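You operate a simulated robot arm through the tools that you are given. There is no shell and no other tool. Be economical: measure what you need, move in short steps, check, and stop when the job is done.

Carry out the task below with a simulated robot arm. There is one attempt and no reset: what you move stays moved.

## Task
Make the plunger gauge read right on the 20 mm block.
Fine: one drop, then turn the zero knob till it shows the block's size; leave the plunger up, the slide out, the block back.
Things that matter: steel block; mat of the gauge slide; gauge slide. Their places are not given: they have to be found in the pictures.

It is judged by the outcome, as a careful person would: the job done as asked, and still so three seconds after it is handed in. It fails if anything else is knocked over, pushed out of place, dropped, spilled or broken.

## Robot
A 6-joint arm with a two-finger parallel gripper, fixed in place. Base frame: the origin is at the foot of the arm, x ahead of it, y to its left, z up; the work surface is at about z = 0. Units: mm, degrees, N and s.
With the tool pointing down near the work surface it reaches from about 140 to 580 mm from the base axis. Its first joint turns from -66.0 to 66.0 degrees. Payload 2.1 kg.
The tool frame sits at the grasp point between the pads (the TCP): z along the fingers, y along the line on which they close. The tips reach 30 mm beyond it. The gripper opens to 94 mm. The fingers are 28 mm wide and 10 mm thick; the gripper's body (50 by 96 mm) begins 55 mm behind the TCP.
Orientation is told as [roll, pitch, yaw] about the base's x, y, z axes, in that order, counted from this pose: with the fingers straight down and closing along the base's y, the tool's x points along the base's -x, its y along +y and its z along -z.

## Interface
- The arm moves only by the tool apply_moves. Its arguments are lists of equal length, an entry for each row: "offset": the shift along the tool's x, y, z in units of 20 mm (1.0 is 20 mm), a list of three; "dr": the turn, a rotation vector about the tool's x, y, z in units of 6 degrees (1.0 is 6 degrees), a list of three. In form: {"offset": [[dx, dy, dz], ...], "dr": [[rx, ry, rz], ...]}. A call has 1 to 20 rows; each row shifts and turns the commanded pose from where the row before left it, along the tool's axes as they then stand. "fingers" is the opening in per cent of the stroke, from 0 (shut) to 100 (fully open), set as the call begins (left out, the last holds). A call with a number of a shift or a turn outside -1 to 1 is refused whole. Rows are played at 5 a second. More than 50 mm and 8.6 degrees between two rows, or a gripper value outside its range, and nothing of the call is played. Where a pose cannot be reached the arm comes as near as it can. A force on the tool above 70 N (or 10 N above the force at the start of the call, whichever is more), or a blocked arm, ends the call early, and 0.2 s more pass. The fingers move at their own pace (about 72 mm/s each) and stop on an object; they squeeze with about 27 N. The grip force told is the motor's: it shows also when the fingers shut on nothing. Time passes only in rows, and 0.2 s behind the last, so rows that do not move let the fingers close. The reply holds the time, the measured pose of the TCP, the force on the tool along the base axes, the opening and the grip force, in the units named above and with some noise, and new pictures: "pictures" is both (left out), scene, wrist or none.
- Cameras (640 x 400 px; columns grow to the right, rows downward): "scene" is fixed at [48.6, -358.3, 500.1]; the picture's right is [0.86, -0.50, 0.00], its down [-0.21, -0.37, -0.90] and it looks along [0.46, 0.78, -0.43] (base axes); focal length 225 px, centre (320, 200). "wrist" rides on the gripper at [76, 14, -102] in the tool frame; the picture's right is [-0.18, 0.98, 0.00], its down [-0.75, -0.14, -0.64] and it looks along [-0.63, -0.12, 0.77] (tool axes); focal length 243 px, centre (320, 200).
- measure_at(camera, pixels): for up to 12 pixels [column, row] of the newest picture of that camera ("zoom" is the newest enlarged one), the place [x, y, z] in the base frame of the surface seen there, good to about 2 mm. It takes no simulated time.
- enlarge(camera, box): a new picture of the part [left, top, right, bottom] of that camera's present view, enlarged. It takes no simulated time.
- finish_job(): hands the job in; it is judged then, once.

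Keep the steps short. Do not move on a guess: measure, check each grasp and each placing, and mend mistakes. In all there are 80 turns and 170 pictures (those below and enlarged ones count). Leave the gripper open and the arm clear of the work at the hand-in unless told otherwise, and finish with a single line.

The tools are called after "Emit:" as a command line: name --argument value ..., lists and objects as JSON in quotes. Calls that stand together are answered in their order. apply_moves: Moves the arm, as the interface text tells. Its arguments: {"type":"object","properties":{"offset":{"type":"array"},"dr":{"type":"array"},"fingers":{"type":"number"},"pictures":{"type":"string","enum":["both","scene","wrist","none"]}},"required":["offset","dr"]} The other tools are called the same way: measure_at (camera, pixels) gives the place of the surface under pixels of a picture; enlarge (camera, box) takes an enlarged picture of a part of a camera's view; finish_job () hands the job in.

At the start:

```text
time_s: 0.0
eef_pos: [258.8, -41.8, 450.9]
tcp_rot: [-0.1, 0.0, 0.0]
force: [-1.3, -0.5, 0.3]
gripper_width: 93.8
grip_force: 0.0
```

scene: 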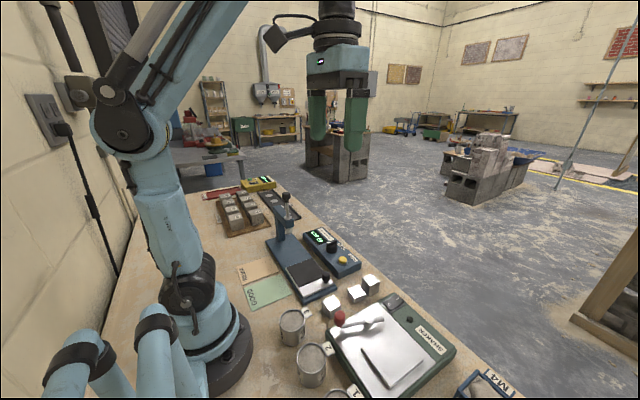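
wrist: 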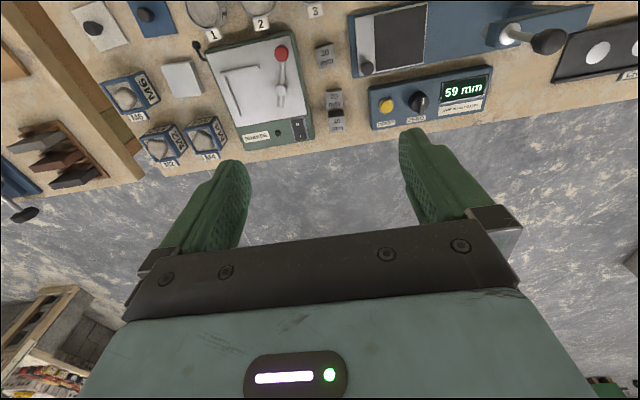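

I see the gauge (blue stand with slide), a control box with a yellow button, black knob and a "59 mm" display, and three blocks. I'll enlarge the views first.

Emit:
enlarge --camera "scene" --box '[230, 170, 400, 330]'

Emit:
enlarge --camera "wrist" --box '[300, 0, 640, 140]'

```text
2.50 times, centred on (315, 250) of scene
```

zoom: 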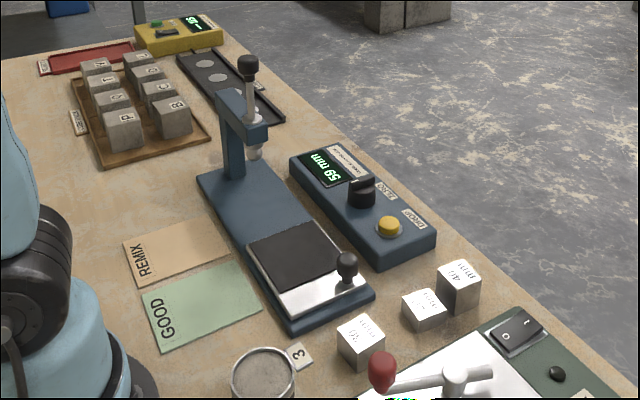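

```text
1.88 times, centred on (470, 70) of wrist
```

zoom: 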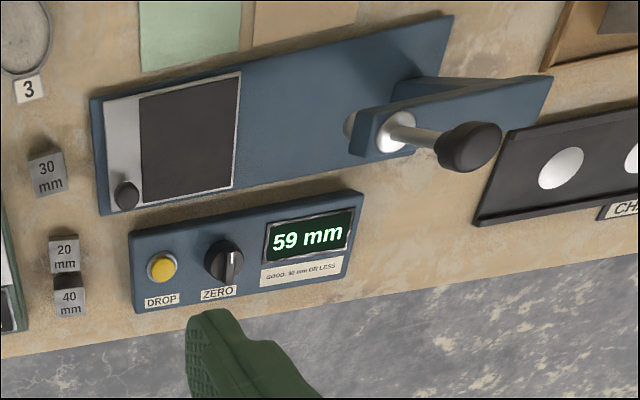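

The blocks are 30, 20 and 40 mm. The 20 is the low one next to the 40. I'll measure the parts in the zoomed wrist view.

Emit:
measure_at --camera "zoom" --pixels '[[64, 253], [53, 238], [78, 240], [70, 298], [47, 175], [161, 266], [224, 255], [125, 193], [188, 138], [104, 210], [470, 147], [395, 135]]'

Emit:
enlarge --camera "scene" --box '[310, 260, 390, 310]'

```text
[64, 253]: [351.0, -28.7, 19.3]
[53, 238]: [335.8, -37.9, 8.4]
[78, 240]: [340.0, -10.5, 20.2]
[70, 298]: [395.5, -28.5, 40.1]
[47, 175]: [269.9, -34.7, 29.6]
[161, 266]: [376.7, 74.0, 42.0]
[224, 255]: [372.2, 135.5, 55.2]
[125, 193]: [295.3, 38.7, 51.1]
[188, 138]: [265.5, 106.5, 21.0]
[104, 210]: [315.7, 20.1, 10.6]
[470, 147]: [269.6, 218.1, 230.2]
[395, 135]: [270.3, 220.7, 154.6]
```

```text
8.00 times, centred on (350, 285) of scene
```

zoom: 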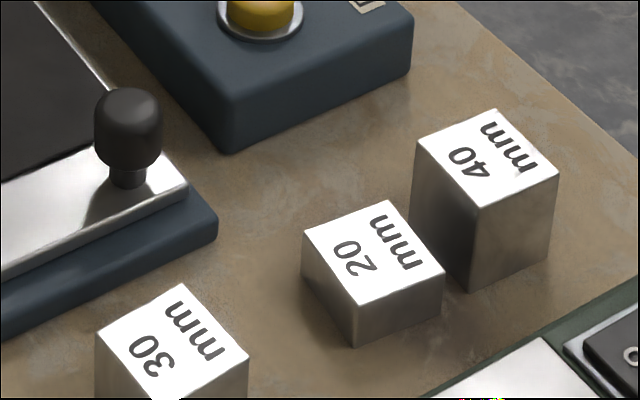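

Emit:
measure_at --camera "zoom" --pixels '[[308, 237], [388, 206], [438, 270], [357, 302], [372, 255], [421, 147], [497, 114], [553, 175], [480, 206], [182, 290], [243, 353], [128, 110]]'

Emit:
enlarge --camera "scene" --box '[260, 180, 370, 310]'

```text
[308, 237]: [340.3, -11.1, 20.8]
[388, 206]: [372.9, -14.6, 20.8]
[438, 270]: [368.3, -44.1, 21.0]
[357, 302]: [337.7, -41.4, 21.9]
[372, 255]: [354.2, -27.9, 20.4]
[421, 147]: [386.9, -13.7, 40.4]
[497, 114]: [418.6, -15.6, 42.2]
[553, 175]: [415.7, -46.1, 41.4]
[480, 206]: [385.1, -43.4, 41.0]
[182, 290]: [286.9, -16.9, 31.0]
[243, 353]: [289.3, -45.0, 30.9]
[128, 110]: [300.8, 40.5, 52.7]
```

```text
3.08 times, centred on (315, 245) of scene
```

zoom: 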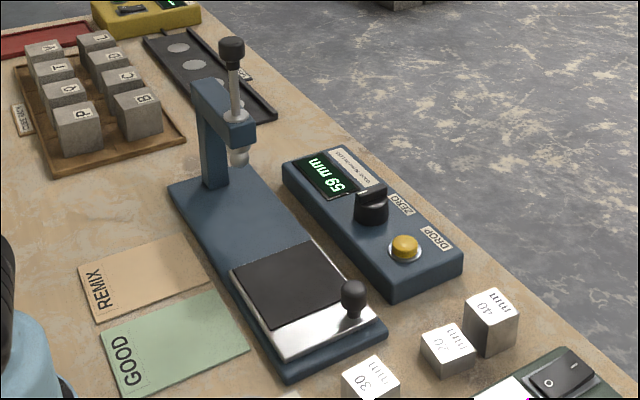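

Emit:
measure_at --camera "zoom" --pixels '[[232, 272], [305, 243], [352, 292], [274, 325], [283, 358], [378, 318], [352, 288], [241, 158], [232, 45], [404, 240], [372, 195], [292, 283]]'

Emit:
measure_at --camera "wrist" --pixels '[[358, 20], [426, 5], [425, 62], [374, 73], [352, 75], [340, 135], [312, 135], [372, 128], [492, 66], [492, 108], [370, 88], [300, 118]]'

Emit:
enlarge --camera "scene" --box '[330, 220, 370, 280]'

Emit:
enlarge --camera "scene" --box '[260, 180, 330, 250]'

```text
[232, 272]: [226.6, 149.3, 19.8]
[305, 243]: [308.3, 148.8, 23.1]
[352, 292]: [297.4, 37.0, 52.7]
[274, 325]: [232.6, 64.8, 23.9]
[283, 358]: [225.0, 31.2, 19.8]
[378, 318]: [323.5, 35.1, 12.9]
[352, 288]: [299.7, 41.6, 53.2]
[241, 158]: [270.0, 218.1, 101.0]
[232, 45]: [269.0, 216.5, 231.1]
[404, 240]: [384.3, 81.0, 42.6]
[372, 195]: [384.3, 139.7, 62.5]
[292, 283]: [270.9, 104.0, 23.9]
```

```text
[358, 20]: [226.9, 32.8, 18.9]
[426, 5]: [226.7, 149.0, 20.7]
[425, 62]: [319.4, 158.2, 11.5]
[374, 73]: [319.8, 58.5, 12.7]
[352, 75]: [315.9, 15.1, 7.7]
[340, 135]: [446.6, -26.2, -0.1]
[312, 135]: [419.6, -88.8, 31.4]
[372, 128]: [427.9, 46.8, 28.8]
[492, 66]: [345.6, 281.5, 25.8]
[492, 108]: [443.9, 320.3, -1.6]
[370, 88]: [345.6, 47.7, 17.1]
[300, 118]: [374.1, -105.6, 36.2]
```

```text
6.67 times, centred on (350, 250) of scene
```

zoom: 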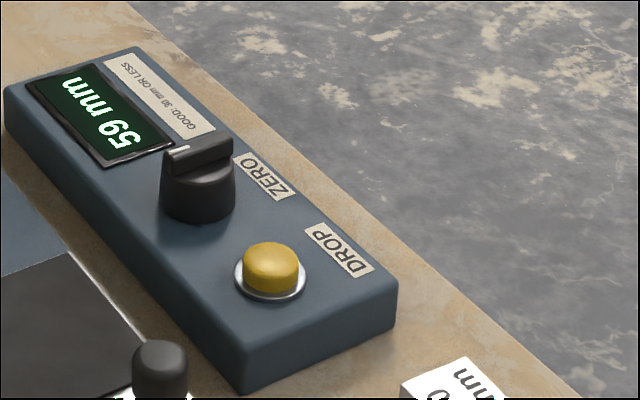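

```text
5.71 times, centred on (295, 215) of scene
```

zoom: 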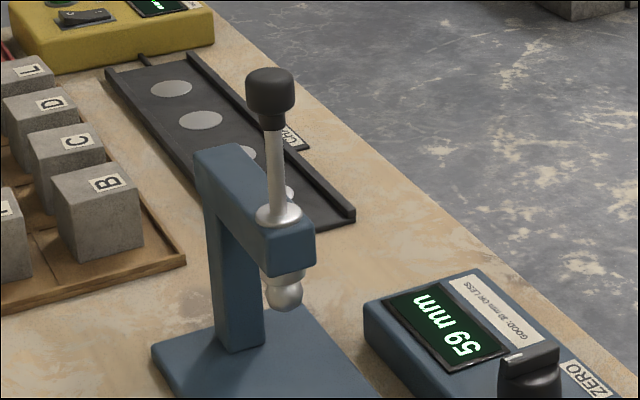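

Emit:
measure_at --camera "zoom" --pixels '[[240, 290], [240, 345], [215, 340], [200, 160], [235, 150], [300, 245], [285, 295], [284, 308], [270, 75], [270, 110], [274, 170], [180, 370]]'

Emit:
enlarge --camera "scene" --box '[330, 220, 370, 280]'

```text
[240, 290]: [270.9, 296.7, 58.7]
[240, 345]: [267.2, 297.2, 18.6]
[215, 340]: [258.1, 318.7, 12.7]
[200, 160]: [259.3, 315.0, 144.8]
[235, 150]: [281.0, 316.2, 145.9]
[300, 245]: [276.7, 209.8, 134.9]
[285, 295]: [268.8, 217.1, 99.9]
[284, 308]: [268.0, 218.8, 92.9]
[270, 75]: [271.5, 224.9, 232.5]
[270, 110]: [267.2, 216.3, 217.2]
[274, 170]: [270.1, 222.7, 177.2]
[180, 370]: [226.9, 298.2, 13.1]
```

```text
6.67 times, centred on (350, 250) of scene
```

zoom: 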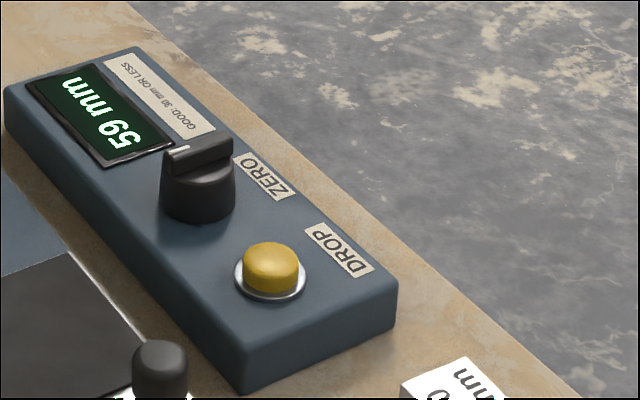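

Emit:
measure_at --camera "zoom" --pixels '[[270, 250], [270, 290], [200, 148], [178, 155], [230, 145], [198, 195], [165, 205], [235, 200], [198, 220], [243, 350], [390, 280], [20, 85]]'

Emit:
enlarge --camera "wrist" --box '[360, 60, 500, 140]'

```text
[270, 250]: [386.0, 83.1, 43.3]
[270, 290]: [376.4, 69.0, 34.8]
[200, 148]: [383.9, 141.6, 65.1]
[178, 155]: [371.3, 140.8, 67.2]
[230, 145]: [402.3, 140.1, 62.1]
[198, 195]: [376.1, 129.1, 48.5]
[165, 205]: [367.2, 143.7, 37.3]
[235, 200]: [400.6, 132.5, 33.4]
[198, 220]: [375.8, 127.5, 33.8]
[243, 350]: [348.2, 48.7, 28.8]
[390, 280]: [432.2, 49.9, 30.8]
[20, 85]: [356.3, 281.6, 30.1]
```

```text
4.57 times, centred on (430, 100) of wrist
```

zoom: 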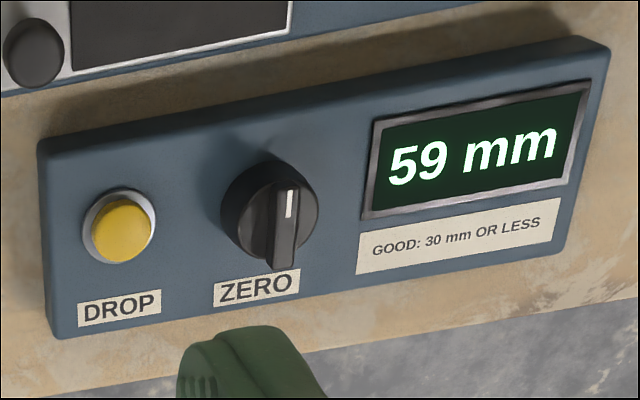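

Measured: the 20 mm block is at (354.5, -28), turned about -6°. The plunger is at (269, 219), the mat centre at (268, 106) and the slide knob at (299, 40). The DROP button is at about (380, 77) and the ZERO knob at (385, 140). I'll move above the block with the fingers half open.

Emit:
apply_moves --offset '[[-0.4, 0.06, 1], [-0.4, 0.06, 1], [-0.4, 0.06, 1], [-0.4, 0.06, 1], [-0.4, 0.06, 1], [-0.4, 0.06, 1], [-0.4, 0.06, 1], [-0.4, 0.06, 1], [-0.4, 0.06, 1], [-0.4, 0.06, 1], [-0.4, 0.06, 1], [-0.39, 0.03, 1], [0, 0, 1], [0, 0, 1], [0, 0, 1], [0, 0, 1], [0, 0, 0]]' --dr '[[0, 0, 0], [0, 0, 0], [0, 0, 0], [0, 0, 0], [0, 0, 0], [0, 0, 0], [0, 0, 0], [0, 0, 0], [0, 0, 0], [0, 0, 0], [0, 0, 0], [0, 0, 0], [0, 0, 0], [0, 0, 0], [0, 0, 0], [0, 0, 1], [0, 0, 0]]' --fingers 60

```text
time_s: 3.6
eef_pos: [353.2, -29.0, 129.5]
tcp_rot: [-0.1, 0.0, -6.0]
force: [0.8, 0.5, 0.3]
gripper_width: 56.1
grip_force: 0.1
```

scene: 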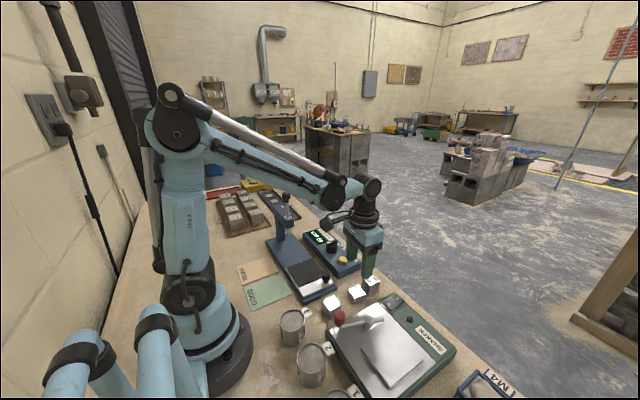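
wrist: 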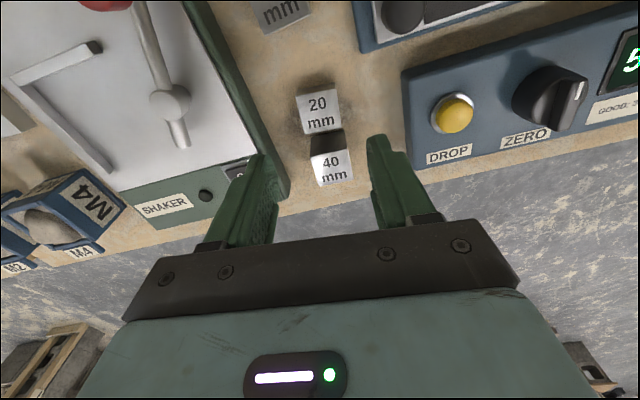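

The fingers are above the block. I'll re-measure the block and the shaker edge before going down.

Emit:
measure_at --camera "wrist" --pixels '[[298, 96], [338, 91], [341, 126], [303, 134], [319, 110], [240, 100], [265, 150], [330, 170], [310, 158]]'

Emit:
enlarge --camera "wrist" --box '[240, 60, 440, 190]'

```text
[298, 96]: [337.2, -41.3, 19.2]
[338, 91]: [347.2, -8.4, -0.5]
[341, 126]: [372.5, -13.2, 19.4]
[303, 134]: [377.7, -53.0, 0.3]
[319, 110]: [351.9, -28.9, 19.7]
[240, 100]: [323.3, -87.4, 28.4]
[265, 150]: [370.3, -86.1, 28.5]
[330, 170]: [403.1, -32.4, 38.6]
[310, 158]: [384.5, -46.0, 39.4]
```

```text
3.08 times, centred on (340, 125) of wrist
```

zoom: 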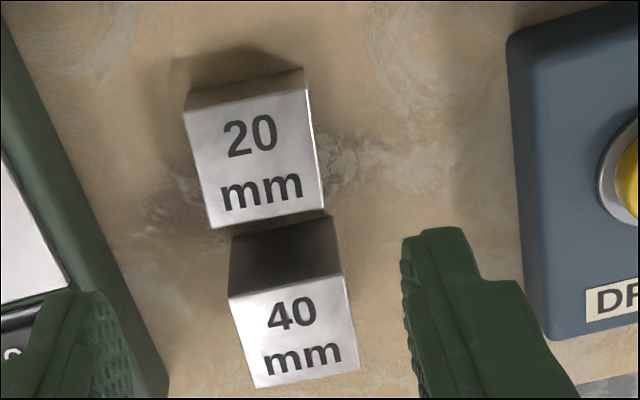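

Clear: the shaker edge is at y≈-86 and the 40 mm block starts at x≈385. I'll lower to TCP z≈34.

Emit:
apply_moves --offset '[[-0.06, 0.04, 1], [0, 0, 1], [0, 0, 1], [0, 0, 1], [0, 0, 0.75], [0, 0, 0]]' --dr '[[0, 0, 0], [0, 0, 0], [0, 0, 0], [0, 0, 0], [0, 0, 0], [0, 0, 0]]' --pictures "wrist"

```text
time_s: 5.0
eef_pos: [355.7, -26.3, 36.3]
tcp_rot: [0.0, 0.1, -6.0]
force: [0.7, -1.0, 0.3]
gripper_width: 56.4
grip_force: 0.1
```

wrist: 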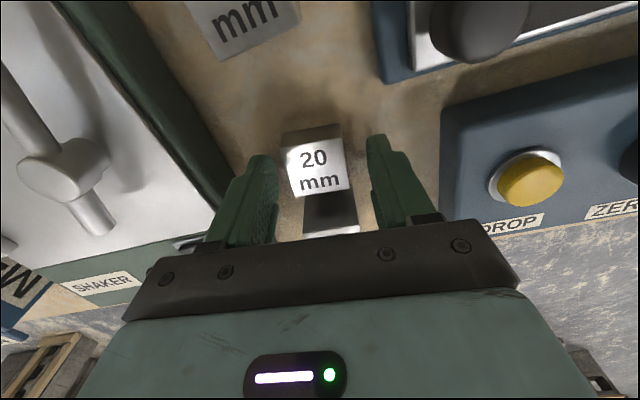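

The block sits between the fingers. I'll centre by about -1.5 mm in y and close.

Emit:
apply_moves --offset '[[0.05, -0.07, 0.1], [0, 0, 0]]' --dr '[[0, 0, 0], [0, 0, 0]]' --pictures "none"

Emit:
apply_moves --offset '[[0, 0, 0], [0, 0, 0], [0, 0, 0], [0, 0, 0]]' --dr '[[0, 0, 0], [0, 0, 0], [0, 0, 0], [0, 0, 0]]' --fingers 20 --pictures "wrist"

```text
time_s: 5.6
eef_pos: [354.3, -28.9, 34.4]
tcp_rot: [0.0, -0.1, -6.0]
force: [-0.5, -1.1, -0.6]
gripper_width: 56.6
grip_force: 0.1
```

```text
time_s: 6.6
eef_pos: [355.2, -28.0, 34.3]
tcp_rot: [0.0, 0.0, -5.9]
force: [0.3, 0.8, 0.2]
gripper_width: 34.6
grip_force: 27.4
```

wrist: 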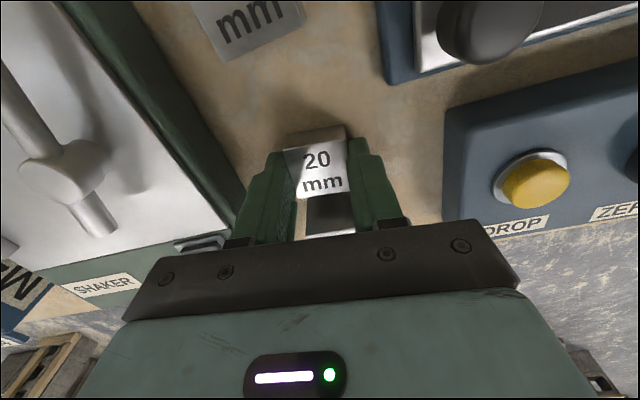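

The grip is firm (27 N at 34.6 mm). I'll lift, turn back to yaw 0 and carry the block over the mat.

Emit:
apply_moves --offset '[[0, 0, -0.5], [0, 0, -1], [0, 0, -1], [0, 0, -1], [0, 0, -0.5], [0, 0, 0], [0.62, 0.957, 0], [0.62, 0.957, 0], [0.62, 0.957, 0], [0.62, 0.957, 0], [0.62, 0.957, 0], [0.62, 0.957, 0], [0.62, 0.957, 0], [0, 0, 0], [0, 0, 0]]' --dr '[[0, 0, 0], [0, 0, 0], [0, 0, 0], [0, 0, 0], [0, 0, 0], [0, 0, -1], [0, 0, 0], [0, 0, 0], [0, 0, 0], [0, 0, 0], [0, 0, 0], [0, 0, 0], [0, 0, 0], [0, 0, 0], [0, 0, 0]]'

```text
time_s: 9.8
eef_pos: [266.9, 103.6, 113.4]
tcp_rot: [-0.1, -0.1, -0.1]
force: [-0.6, -0.7, -0.4]
gripper_width: 19.1
grip_force: 0.1
```

scene: 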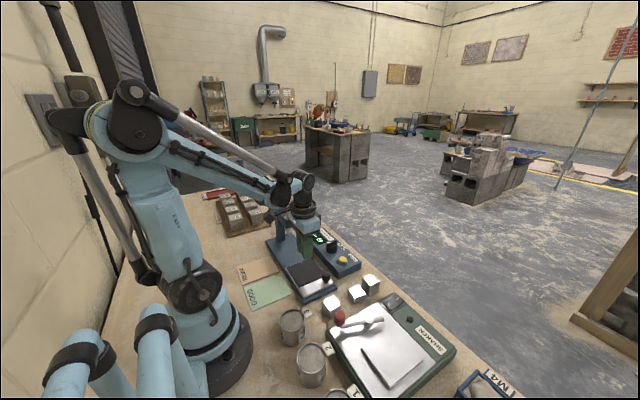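
wrist: 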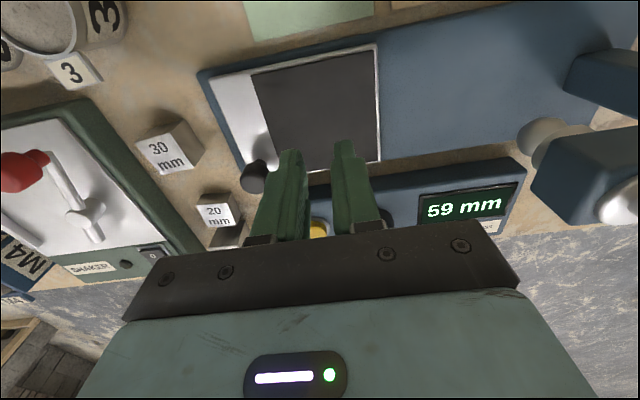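

The block slipped out and is still near its place. I'll look at it closely.

Emit:
enlarge --camera "scene" --box '[310, 260, 390, 310]'

Emit:
measure_at --camera "zoom" --pixels '[[308, 237], [388, 206], [438, 270], [357, 302], [372, 255]]'

```text
8.00 times, centred on (350, 285) of scene
```

zoom: 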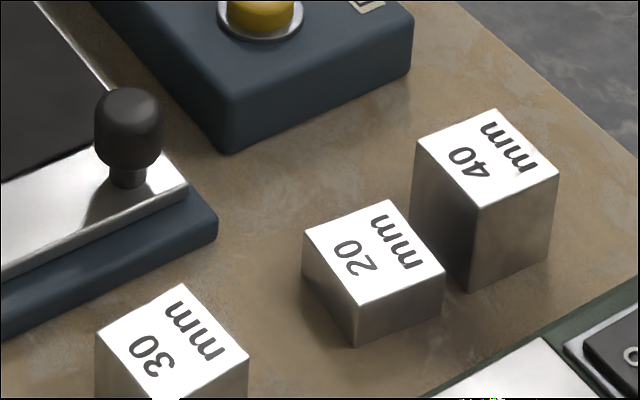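

```text
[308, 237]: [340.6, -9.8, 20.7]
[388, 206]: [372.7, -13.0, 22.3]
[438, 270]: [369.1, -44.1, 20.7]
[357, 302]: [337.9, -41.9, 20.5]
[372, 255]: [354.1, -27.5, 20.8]
```

Emit:
enlarge --camera "wrist" --box '[220, 120, 420, 250]'

Emit:
enlarge --camera "scene" --box '[270, 200, 350, 270]'

```text
3.08 times, centred on (320, 185) of wrist
```

zoom: 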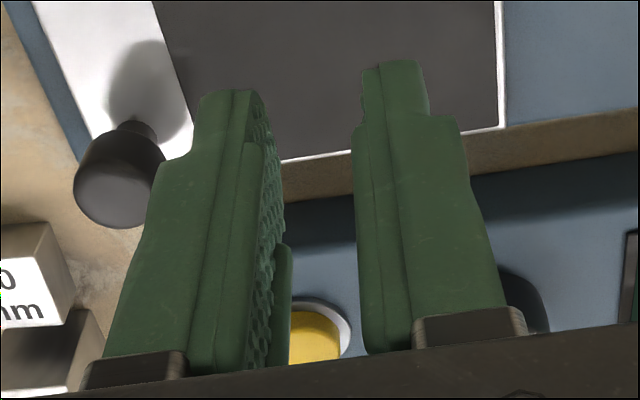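

```text
5.71 times, centred on (310, 235) of scene
```

zoom: 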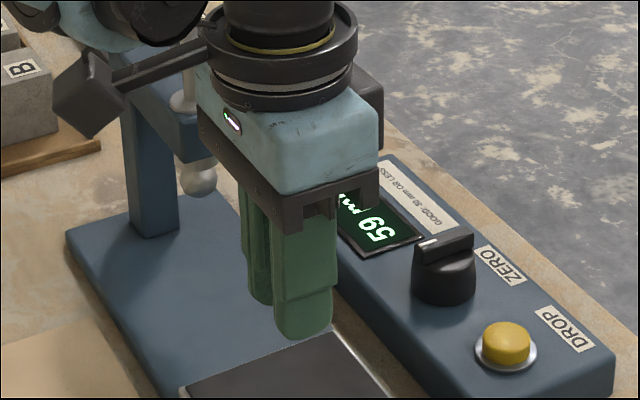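

The fingertips are stepped and I closed on the block with the very ends. I'll go back, grip deeper with a full-shut command, and lift slowly while checking.

Emit:
apply_moves --offset '[[-0.62, -0.957, 0], [-0.62, -0.957, 0], [-0.62, -0.957, 0], [-0.62, -0.957, 0], [-0.62, -0.957, 0], [-0.62, -0.957, 0], [-0.62, -0.957, 0], [0, 0, 0], [0, 0, 1], [0, 0, 1], [0, 0, 1], [0, 0, 0.5], [0, 0, 0.3], [0, 0, 0.3], [0, 0, 0]]' --dr '[[0, 0, 0], [0, 0, 0], [0, 0, 0], [0, 0, 0], [0, 0, 0], [0, 0, 0], [0, 0, 0.9], [0, 0, 0], [0, 0, 0], [0, 0, 0], [0, 0, 0], [0, 0, 0], [0, 0, 0], [0, 0, 0], [0, 0, 0]]' --fingers 60 --pictures "wrist"

```text
time_s: 13.0
eef_pos: [353.7, -28.4, 32.5]
tcp_rot: [0.0, 0.0, -5.4]
force: [0.2, 0.1, -0.3]
gripper_width: 56.3
grip_force: 0.1
```

wrist: 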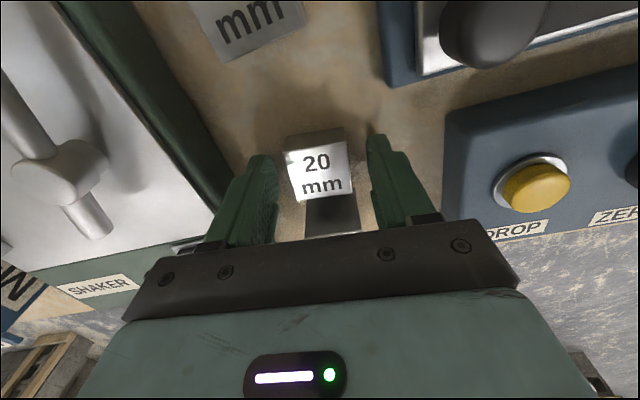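

Emit:
apply_moves --offset '[[-0.03, 0, 0.06], [0, 0, 0], [0, 0, 0], [0, 0, 0], [0, 0, 0], [0, 0, 0]]' --dr '[[0, 0, 0], [0, 0, 0], [0, 0, 0], [0, 0, 0], [0, 0, 0], [0, 0, 0]]' --fingers 0 --pictures "wrist"

Emit:
enlarge --camera "wrist" --box '[220, 120, 420, 250]'

Emit:
enlarge --camera "scene" --box '[320, 240, 400, 310]'

```text
time_s: 14.4
eef_pos: [355.5, -29.5, 31.8]
tcp_rot: [0.0, 0.0, -5.5]
force: [-3.0, -3.0, 18.0]
gripper_width: 34.2
grip_force: 26.8
```

wrist: 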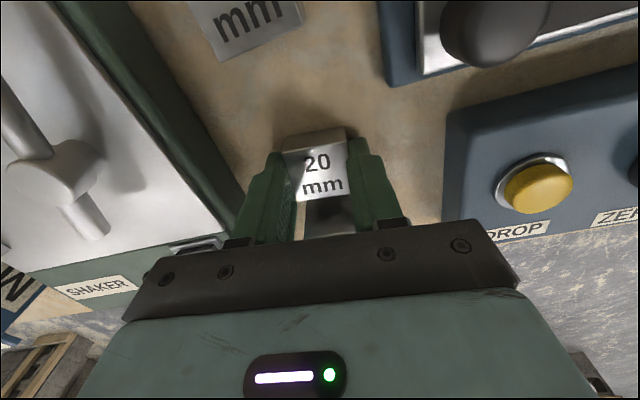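

```text
3.08 times, centred on (320, 185) of wrist
```

zoom: 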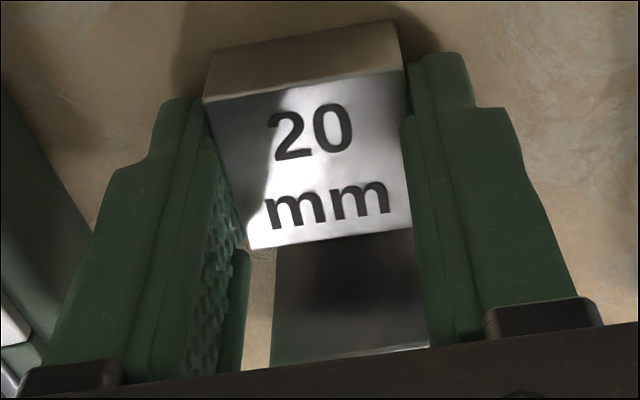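

```text
5.71 times, centred on (360, 275) of scene
```

zoom: 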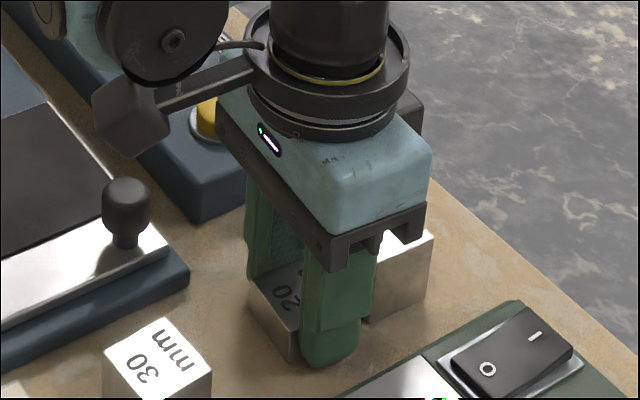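

Gripped again, with the tips lightly on the table. I'll lift slowly by about 12 mm and check.

Emit:
apply_moves --offset '[[0, 0, -0.05], [0, 0, -0.1], [0, 0, -0.1], [0, 0, -0.1], [0, 0, -0.1], [0, 0, -0.15], [0, 0, 0]]' --dr '[[0, 0, 0], [0, 0, 0], [0, 0, 0], [0, 0, 0], [0, 0, 0], [0, 0, 0], [0, 0, 0]]' --pictures "wrist"

Emit:
enlarge --camera "scene" --box '[320, 240, 400, 310]'

```text
time_s: 16.0
eef_pos: [355.2, -29.1, 43.8]
tcp_rot: [0.0, 0.0, -5.4]
force: [1.0, -0.5, -2.1]
gripper_width: 34.5
grip_force: 27.6
```

wrist: 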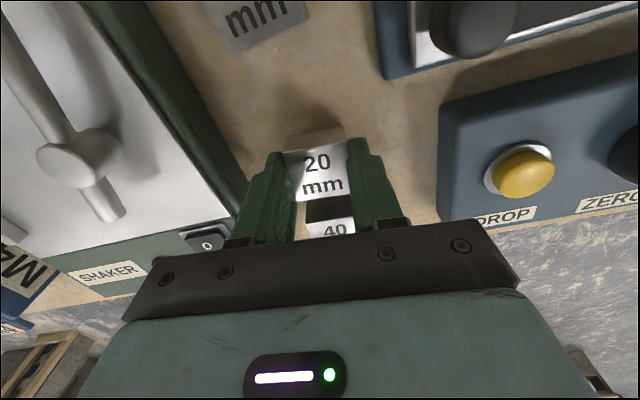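

```text
5.71 times, centred on (360, 275) of scene
```

zoom: 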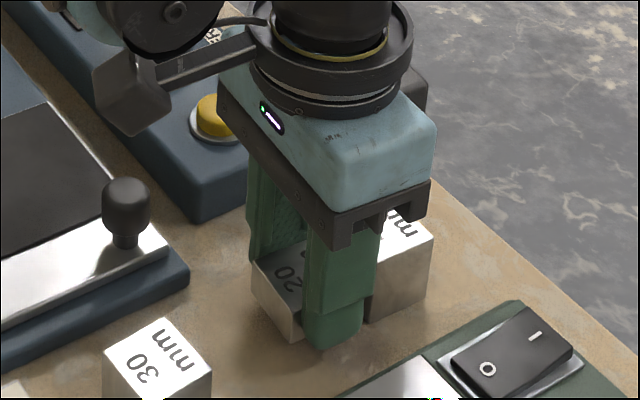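

It's held this time: it rises with the fingers and the force is -2 N. I'll lift on gently.

Emit:
apply_moves --offset '[[0, 0, -0.2], [0, 0, -0.3], [0, 0, -0.4], [0, 0, -0.5], [0, 0, -0.5], [0, 0, -0.5], [0, 0, -0.4], [0, 0, -0.2], [0, 0, 0], [0, 0, 0]]' --dr '[[0, 0, 0], [0, 0, 0], [0, 0, 0], [0, 0, 0], [0, 0, 0], [0, 0, 0], [0, 0, 0], [0, 0, -0.45], [0, 0, -0.45], [0, 0, 0]]' --pictures "wrist"

```text
time_s: 18.2
eef_pos: [354.4, -28.3, 102.0]
tcp_rot: [0.0, 0.0, 0.1]
force: [0.0, -0.6, -1.5]
gripper_width: 34.6
grip_force: 27.3
```

wrist: 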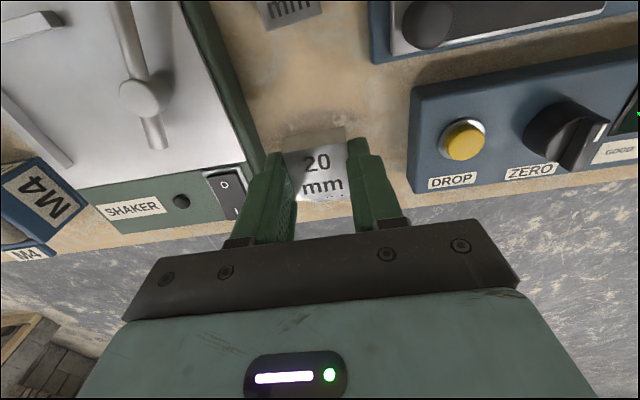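

The block is held at z=102, so its bottom is about 70 mm up, above the 57 mm slide knob. I'll carry it over the mat.

Emit:
apply_moves --offset '[[0.16, 0.24, -0.2], [0.31, 0.482, 0], [0.31, 0.482, 0], [0.31, 0.482, 0], [0.31, 0.482, 0], [0.31, 0.482, 0], [0.31, 0.482, 0], [0.31, 0.482, 0], [0.31, 0.482, 0], [0.31, 0.482, 0], [0.31, 0.482, 0], [0.31, 0.482, 0], [0.31, 0.482, 0], [0.31, 0.482, 0], [0.15, 0.24, 0], [0, 0, 0]]' --dr '[[0, 0, 0], [0, 0, 0], [0, 0, 0], [0, 0, 0], [0, 0, 0], [0, 0, 0], [0, 0, 0], [0, 0, 0], [0, 0, 0], [0, 0, 0], [0, 0, 0], [0, 0, 0], [0, 0, 0], [0, 0, 0], [0, 0, 0], [0, 0, 0]]'

```text
time_s: 21.6
eef_pos: [268.0, 106.3, 106.5]
tcp_rot: [0.0, 0.1, 0.0]
force: [-0.2, -0.1, -2.5]
gripper_width: 34.4
grip_force: 27.3
```

scene: 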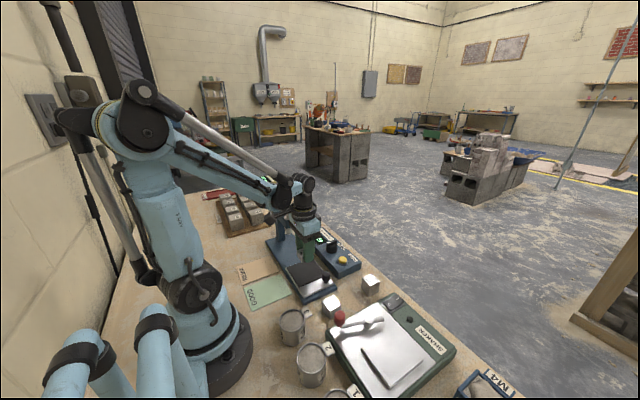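
wrist: 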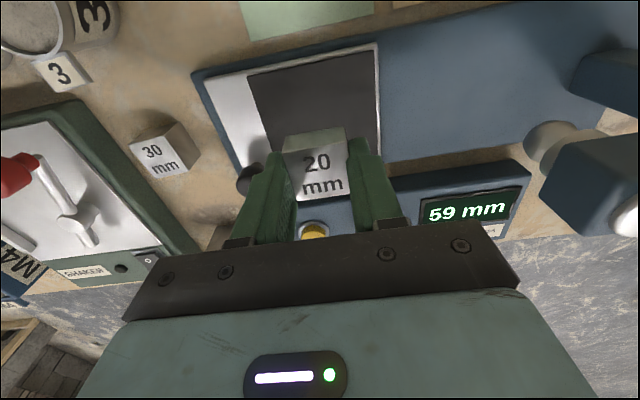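

I'll lower slowly onto the mat (top about z 22–23, so contact at TCP ≈ 54–55).

Emit:
apply_moves --offset '[[0, 0, 0.4], [0, 0, 0.5], [0, 0, 0.5], [0, 0, 0.5], [0, 0, 0.3], [0, 0, 0.1], [0, 0, 0.1], [0, 0, 0]]' --dr '[[0, 0, 0], [0, 0, 0], [0, 0, 0], [0, 0, 0], [0, 0, 0], [0, 0, 0], [0, 0, 0], [0, 0, 0]]' --pictures "wrist"

Emit:
enlarge --camera "scene" --box '[270, 225, 350, 305]'

```text
time_s: 23.4
eef_pos: [266.9, 105.7, 59.8]
tcp_rot: [-0.1, 0.0, -0.1]
force: [0.4, -0.8, -2.3]
gripper_width: 34.5
grip_force: 26.8
```

wrist: 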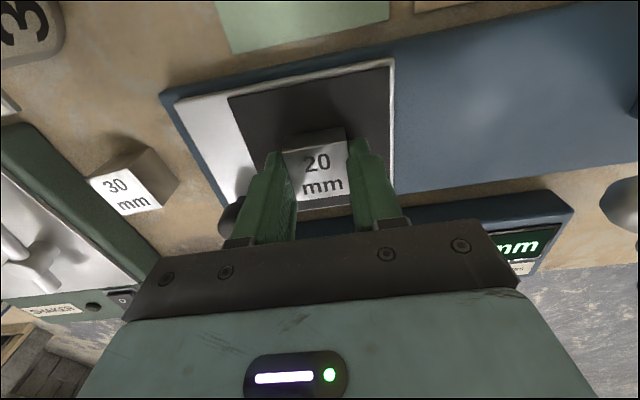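

```text
5.00 times, centred on (310, 265) of scene
```

zoom: 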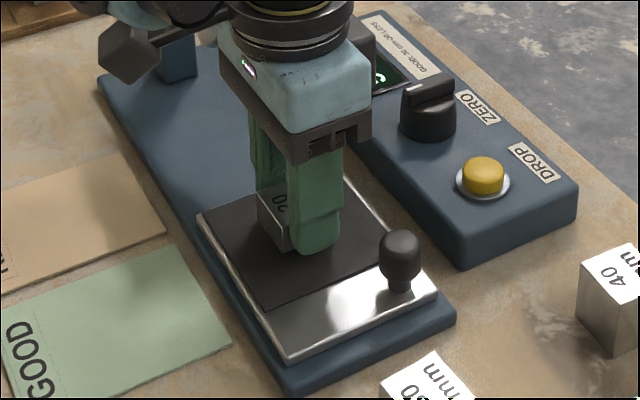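

Emit:
apply_moves --offset '[[0, 0, 0.08], [0, 0, 0.05], [0, 0, 0.05], [0, 0, 0.05], [0, 0, 0]]' --dr '[[0, 0, 0], [0, 0, 0], [0, 0, 0], [0, 0, 0], [0, 0, 0]]' --pictures "none"

```text
time_s: 24.6
eef_pos: [268.1, 105.0, 54.7]
tcp_rot: [0.0, 0.0, 0.0]
force: [0.1, 0.5, -1.4]
gripper_width: 34.4
grip_force: 26.5
```

Emit:
apply_moves --offset '[[0, 0, 0.05], [0, 0, 0.04], [0, 0, 0]]' --dr '[[0, 0, 0], [0, 0, 0], [0, 0, 0]]' --pictures "none"

```text
time_s: 25.4
eef_pos: [268.9, 105.7, 52.2]
tcp_rot: [0.0, 0.0, 0.0]
force: [4.9, -0.5, 17.6]
gripper_width: 34.6
grip_force: 26.9
```

Contact is felt (17.6 N up). I'll release and rise.

Emit:
apply_moves --offset '[[0, 0, -0.05], [0, 0, 0], [0, 0, 0], [0, 0, -0.5], [0, 0, -1], [0, 0, -1], [0, 0, -0.5], [0, 0, 0]]' --dr '[[0, 0, 0], [0, 0, 0], [0, 0, 0], [0, 0, 0], [0, 0, 0], [0, 0, 0], [0, 0, 0], [0, 0, 0]]' --fingers 55

Emit:
enlarge --camera "scene" --box '[260, 225, 350, 305]'

```text
time_s: 27.2
eef_pos: [269.3, 105.8, 112.2]
tcp_rot: [0.0, 0.0, 0.1]
force: [0.3, 0.2, -0.7]
gripper_width: 51.8
grip_force: 0.1
```

scene: 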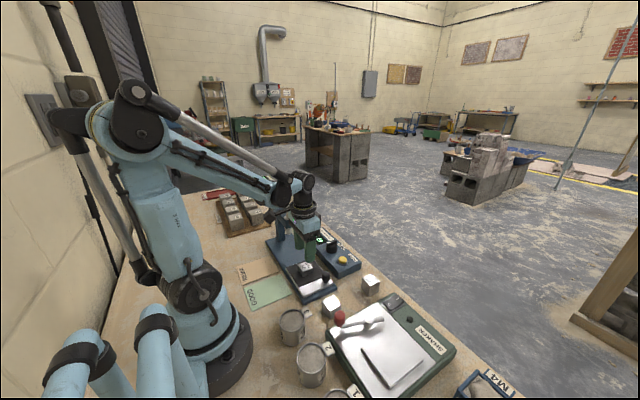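
wrist: 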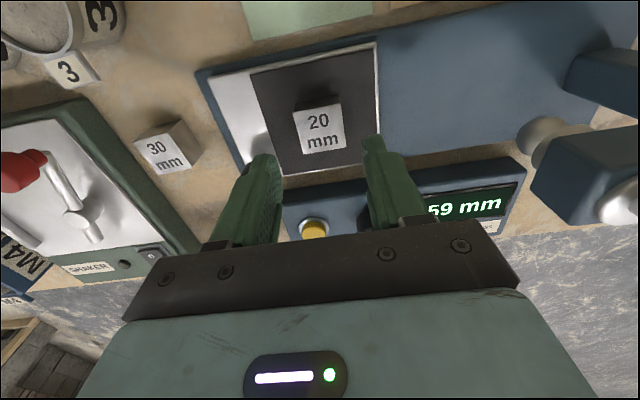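

```text
5.00 times, centred on (305, 265) of scene
```

zoom: 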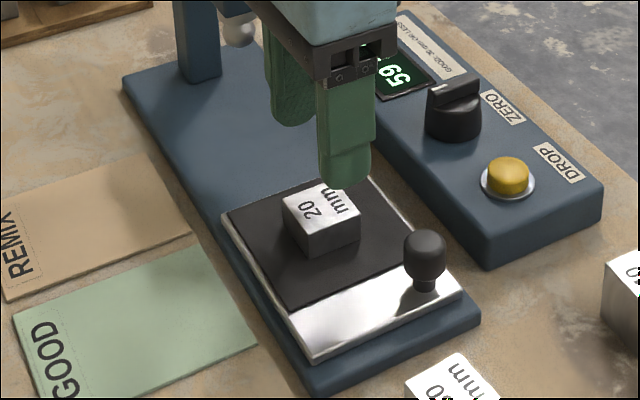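

The block is on the mat. I'll check its place against the mat and the knob position.

Emit:
measure_at --camera "wrist" --pixels '[[319, 122], [294, 115], [339, 107], [345, 147], [302, 155], [250, 75], [375, 50], [378, 155], [283, 173]]'

Emit:
measure_at --camera "zoom" --pixels '[[425, 235], [425, 262], [405, 250], [447, 250], [427, 285], [222, 215], [370, 178], [455, 280], [318, 355]]'

```text
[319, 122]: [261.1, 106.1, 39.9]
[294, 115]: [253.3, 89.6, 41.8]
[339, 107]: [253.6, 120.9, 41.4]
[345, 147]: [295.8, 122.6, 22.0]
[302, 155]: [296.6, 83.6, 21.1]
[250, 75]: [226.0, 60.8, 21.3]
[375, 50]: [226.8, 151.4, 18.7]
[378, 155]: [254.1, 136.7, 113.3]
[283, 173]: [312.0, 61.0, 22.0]
```

```text
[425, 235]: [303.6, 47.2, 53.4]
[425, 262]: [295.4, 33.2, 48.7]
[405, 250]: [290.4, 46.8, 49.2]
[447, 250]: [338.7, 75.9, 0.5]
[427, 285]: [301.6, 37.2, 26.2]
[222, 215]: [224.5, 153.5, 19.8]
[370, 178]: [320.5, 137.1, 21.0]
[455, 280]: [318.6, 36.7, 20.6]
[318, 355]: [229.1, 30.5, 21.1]
```

The block is centred on the mat. Next is the slide knob at about (300, 42), z 35–57. I'll go above it and turn 90°, so the gripper body and camera stay clear of the plunger arm.

Emit:
apply_moves --offset '[[-0.384, -0.8, 0], [-0.384, -0.8, 0], [-0.384, -0.8, 0], [-0.384, -0.8, 0], [0, 0, 0], [0, 0, 0], [0, 0, 0], [0, 0, 0], [0, 0, 0], [0, 0, 0], [0, 0, 0], [0, 0, 0], [0, 0, 0], [0, 0, 0], [0, 0, 0], [0, 0, 0], [0, 0, 0], [0, 0, 0], [0, 0, 0], [0, 0, 0]]' --dr '[[0, 0, 0], [0, 0, 0], [0, 0, 0], [0, 0, 0], [0, 0, -1], [0, 0, -1], [0, 0, -1], [0, 0, -1], [0, 0, -1], [0, 0, -1], [0, 0, -1], [0, 0, -1], [0, 0, -1], [0, 0, -1], [0, 0, -1], [0, 0, -1], [0, 0, -1], [0, 0, -1], [0, 0, -1], [0, 0, 0]]' --fingers 45

```text
time_s: 31.4
eef_pos: [299.6, 42.3, 112.8]
tcp_rot: [0.1, 0.0, 90.1]
force: [-0.5, -0.7, 0.1]
gripper_width: 42.2
grip_force: 0.0
```

scene: 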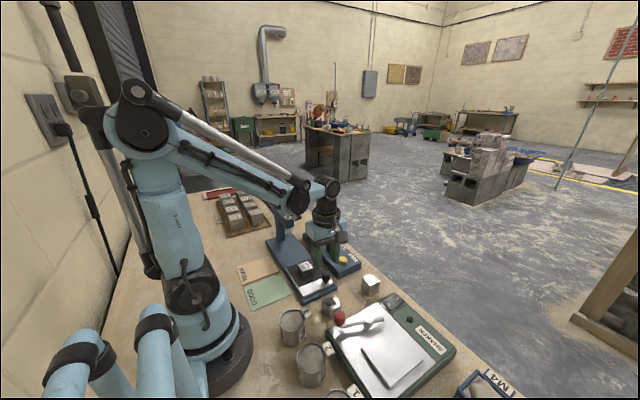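
wrist: 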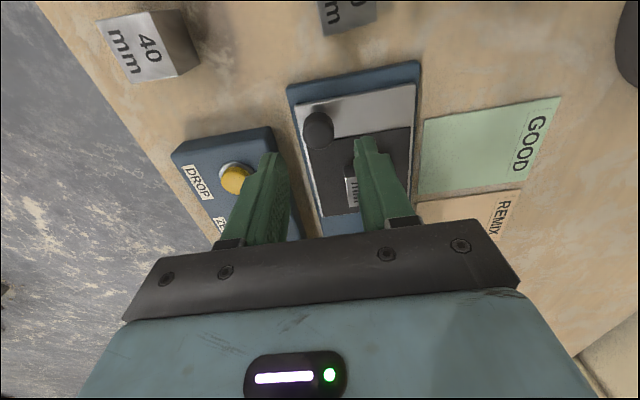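

Emit:
measure_at --camera "wrist" --pixels '[[319, 118], [305, 130], [333, 130], [319, 140], [319, 128]]'

Emit:
apply_moves --offset '[[0, 0, 0.5], [0, 0, 0.5], [0, 0, 0.5], [0, 0, 0.2], [0, 0, 0]]' --dr '[[0, 0, 0], [0, 0, 0], [0, 0, 0], [0, 0, 0], [0, 0, 0]]' --pictures "wrist"

```text
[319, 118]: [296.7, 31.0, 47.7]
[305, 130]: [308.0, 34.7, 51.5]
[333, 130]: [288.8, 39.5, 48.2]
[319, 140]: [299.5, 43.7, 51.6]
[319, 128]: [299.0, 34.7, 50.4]
```

```text
time_s: 32.6
eef_pos: [299.8, 41.4, 80.7]
tcp_rot: [0.0, 0.1, 90.0]
force: [-0.2, -0.3, 0.3]
gripper_width: 42.4
grip_force: 0.1
```

wrist: 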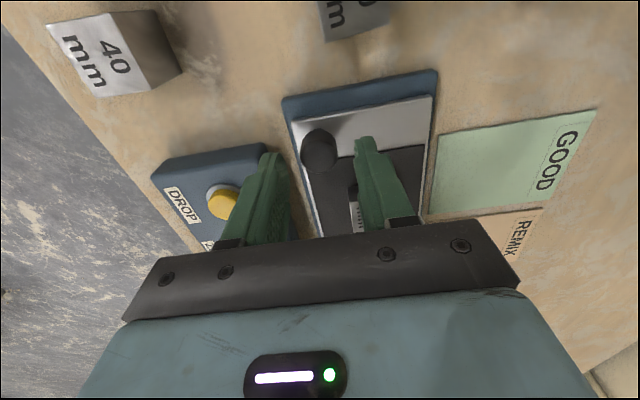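

Emit:
apply_moves --offset '[[0, 0, 0.5], [0, 0, 0.5], [0, 0, 0.15], [0, 0, 0]]' --dr '[[0, 0, 0], [0, 0, 0], [0, 0, 0], [0, 0, 0]]' --pictures "none"

Emit:
apply_moves --offset '[[0, 0, 0], [0, 0, 0], [0, 0, 0], [0, 0, 0]]' --dr '[[0, 0, 0], [0, 0, 0], [0, 0, 0], [0, 0, 0]]' --fingers 0

Emit:
enlarge --camera "scene" --box '[270, 210, 370, 310]'

```text
time_s: 33.6
eef_pos: [298.1, 42.3, 55.7]
tcp_rot: [0.0, 0.0, 90.0]
force: [-0.4, 0.8, -0.6]
gripper_width: 42.2
grip_force: 0.1
```

```text
time_s: 34.6
eef_pos: [299.2, 42.4, 55.9]
tcp_rot: [-0.2, 0.0, 90.0]
force: [19.3, 0.5, -7.0]
gripper_width: 23.3
grip_force: 44.8
```

scene: 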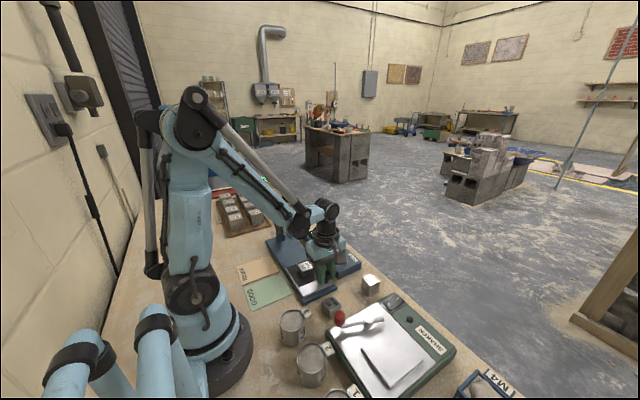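
wrist: 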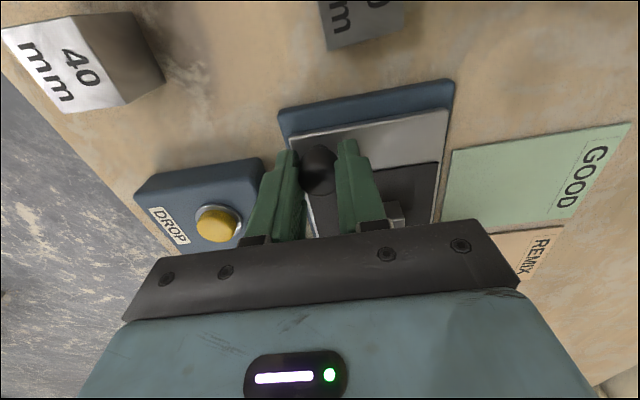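

```text
4.00 times, centred on (320, 260) of scene
```

zoom: 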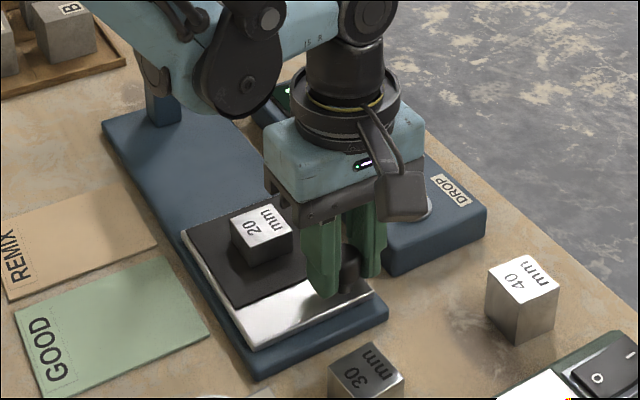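

The knob is gripped, slightly off-centre. I'll ease +1 mm in x and then push the slide +y in small rows for half the way.

Emit:
apply_moves --offset '[[-0.1, -0.06, 0], [-0.25, 0, 0], [-0.4, 0, 0], [-0.4, 0, 0], [-0.4, 0, 0], [-0.4, 0, 0], [-0.4, 0, 0], [-0.4, 0, 0], [-0.25, 0, 0], [0, 0, 0]]' --dr '[[0, 0, 0], [0, 0, 0], [0, 0, 0], [0, 0, 0], [0, 0, 0], [0, 0, 0], [0, 0, 0], [0, 0, 0], [0, 0, 0], [0, 0, 0]]'

Emit:
enlarge --camera "scene" --box '[250, 180, 370, 300]'

```text
time_s: 36.8
eef_pos: [299.9, 103.5, 56.1]
tcp_rot: [0.0, 0.0, 90.1]
force: [-2.9, 0.8, 31.5]
gripper_width: 22.8
grip_force: 45.0
```

scene: 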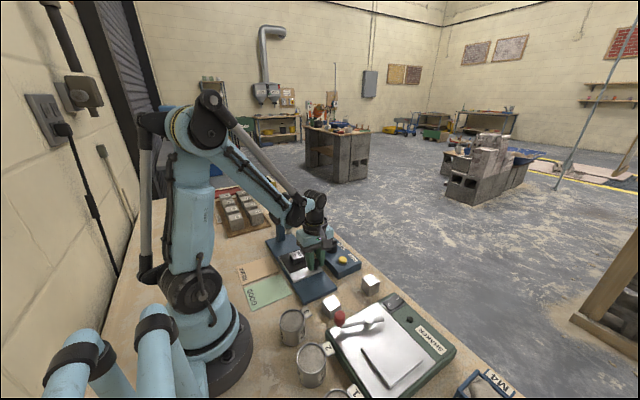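
wrist: 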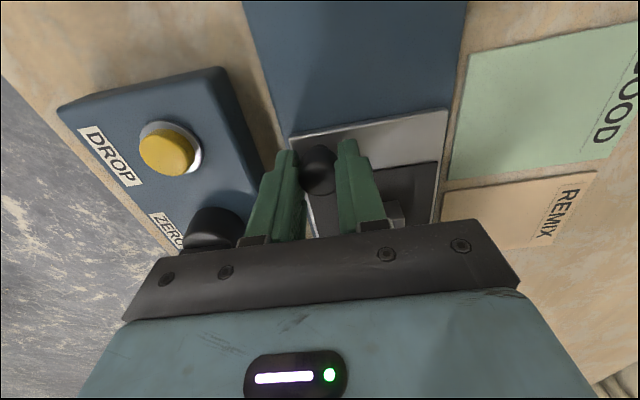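

```text
3.33 times, centred on (310, 240) of scene
```

zoom: 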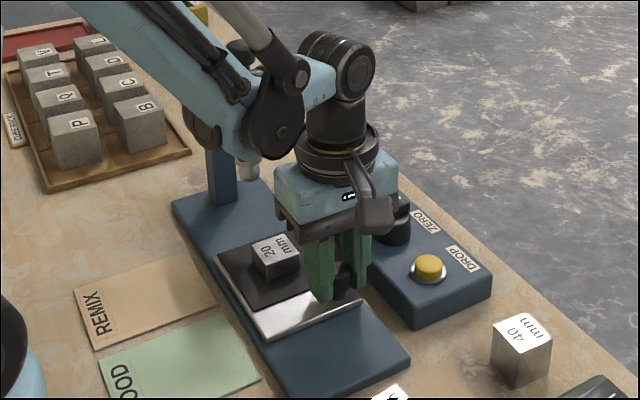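

The slide follows with the block on it. I'll check the clearance of the wrist link from the plunger before going on.

Emit:
measure_at --camera "zoom" --pixels '[[275, 130], [240, 150], [215, 135], [250, 172], [255, 155], [320, 40], [330, 100], [200, 80], [290, 190], [180, 40]]'

Emit:
enlarge --camera "scene" --box '[270, 180, 340, 250]'

```text
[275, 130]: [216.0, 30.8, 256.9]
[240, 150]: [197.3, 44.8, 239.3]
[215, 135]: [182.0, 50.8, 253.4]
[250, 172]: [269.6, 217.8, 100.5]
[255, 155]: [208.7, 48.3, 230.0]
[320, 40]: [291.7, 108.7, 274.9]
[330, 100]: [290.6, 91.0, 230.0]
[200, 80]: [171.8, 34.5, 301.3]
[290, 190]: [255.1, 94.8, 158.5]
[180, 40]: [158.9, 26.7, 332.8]
```

```text
5.71 times, centred on (305, 215) of scene
```

zoom: 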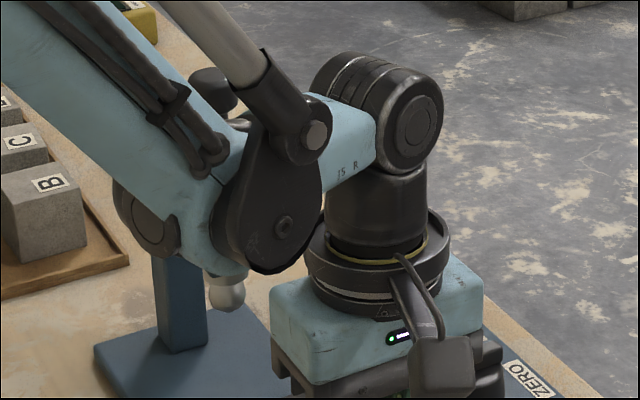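

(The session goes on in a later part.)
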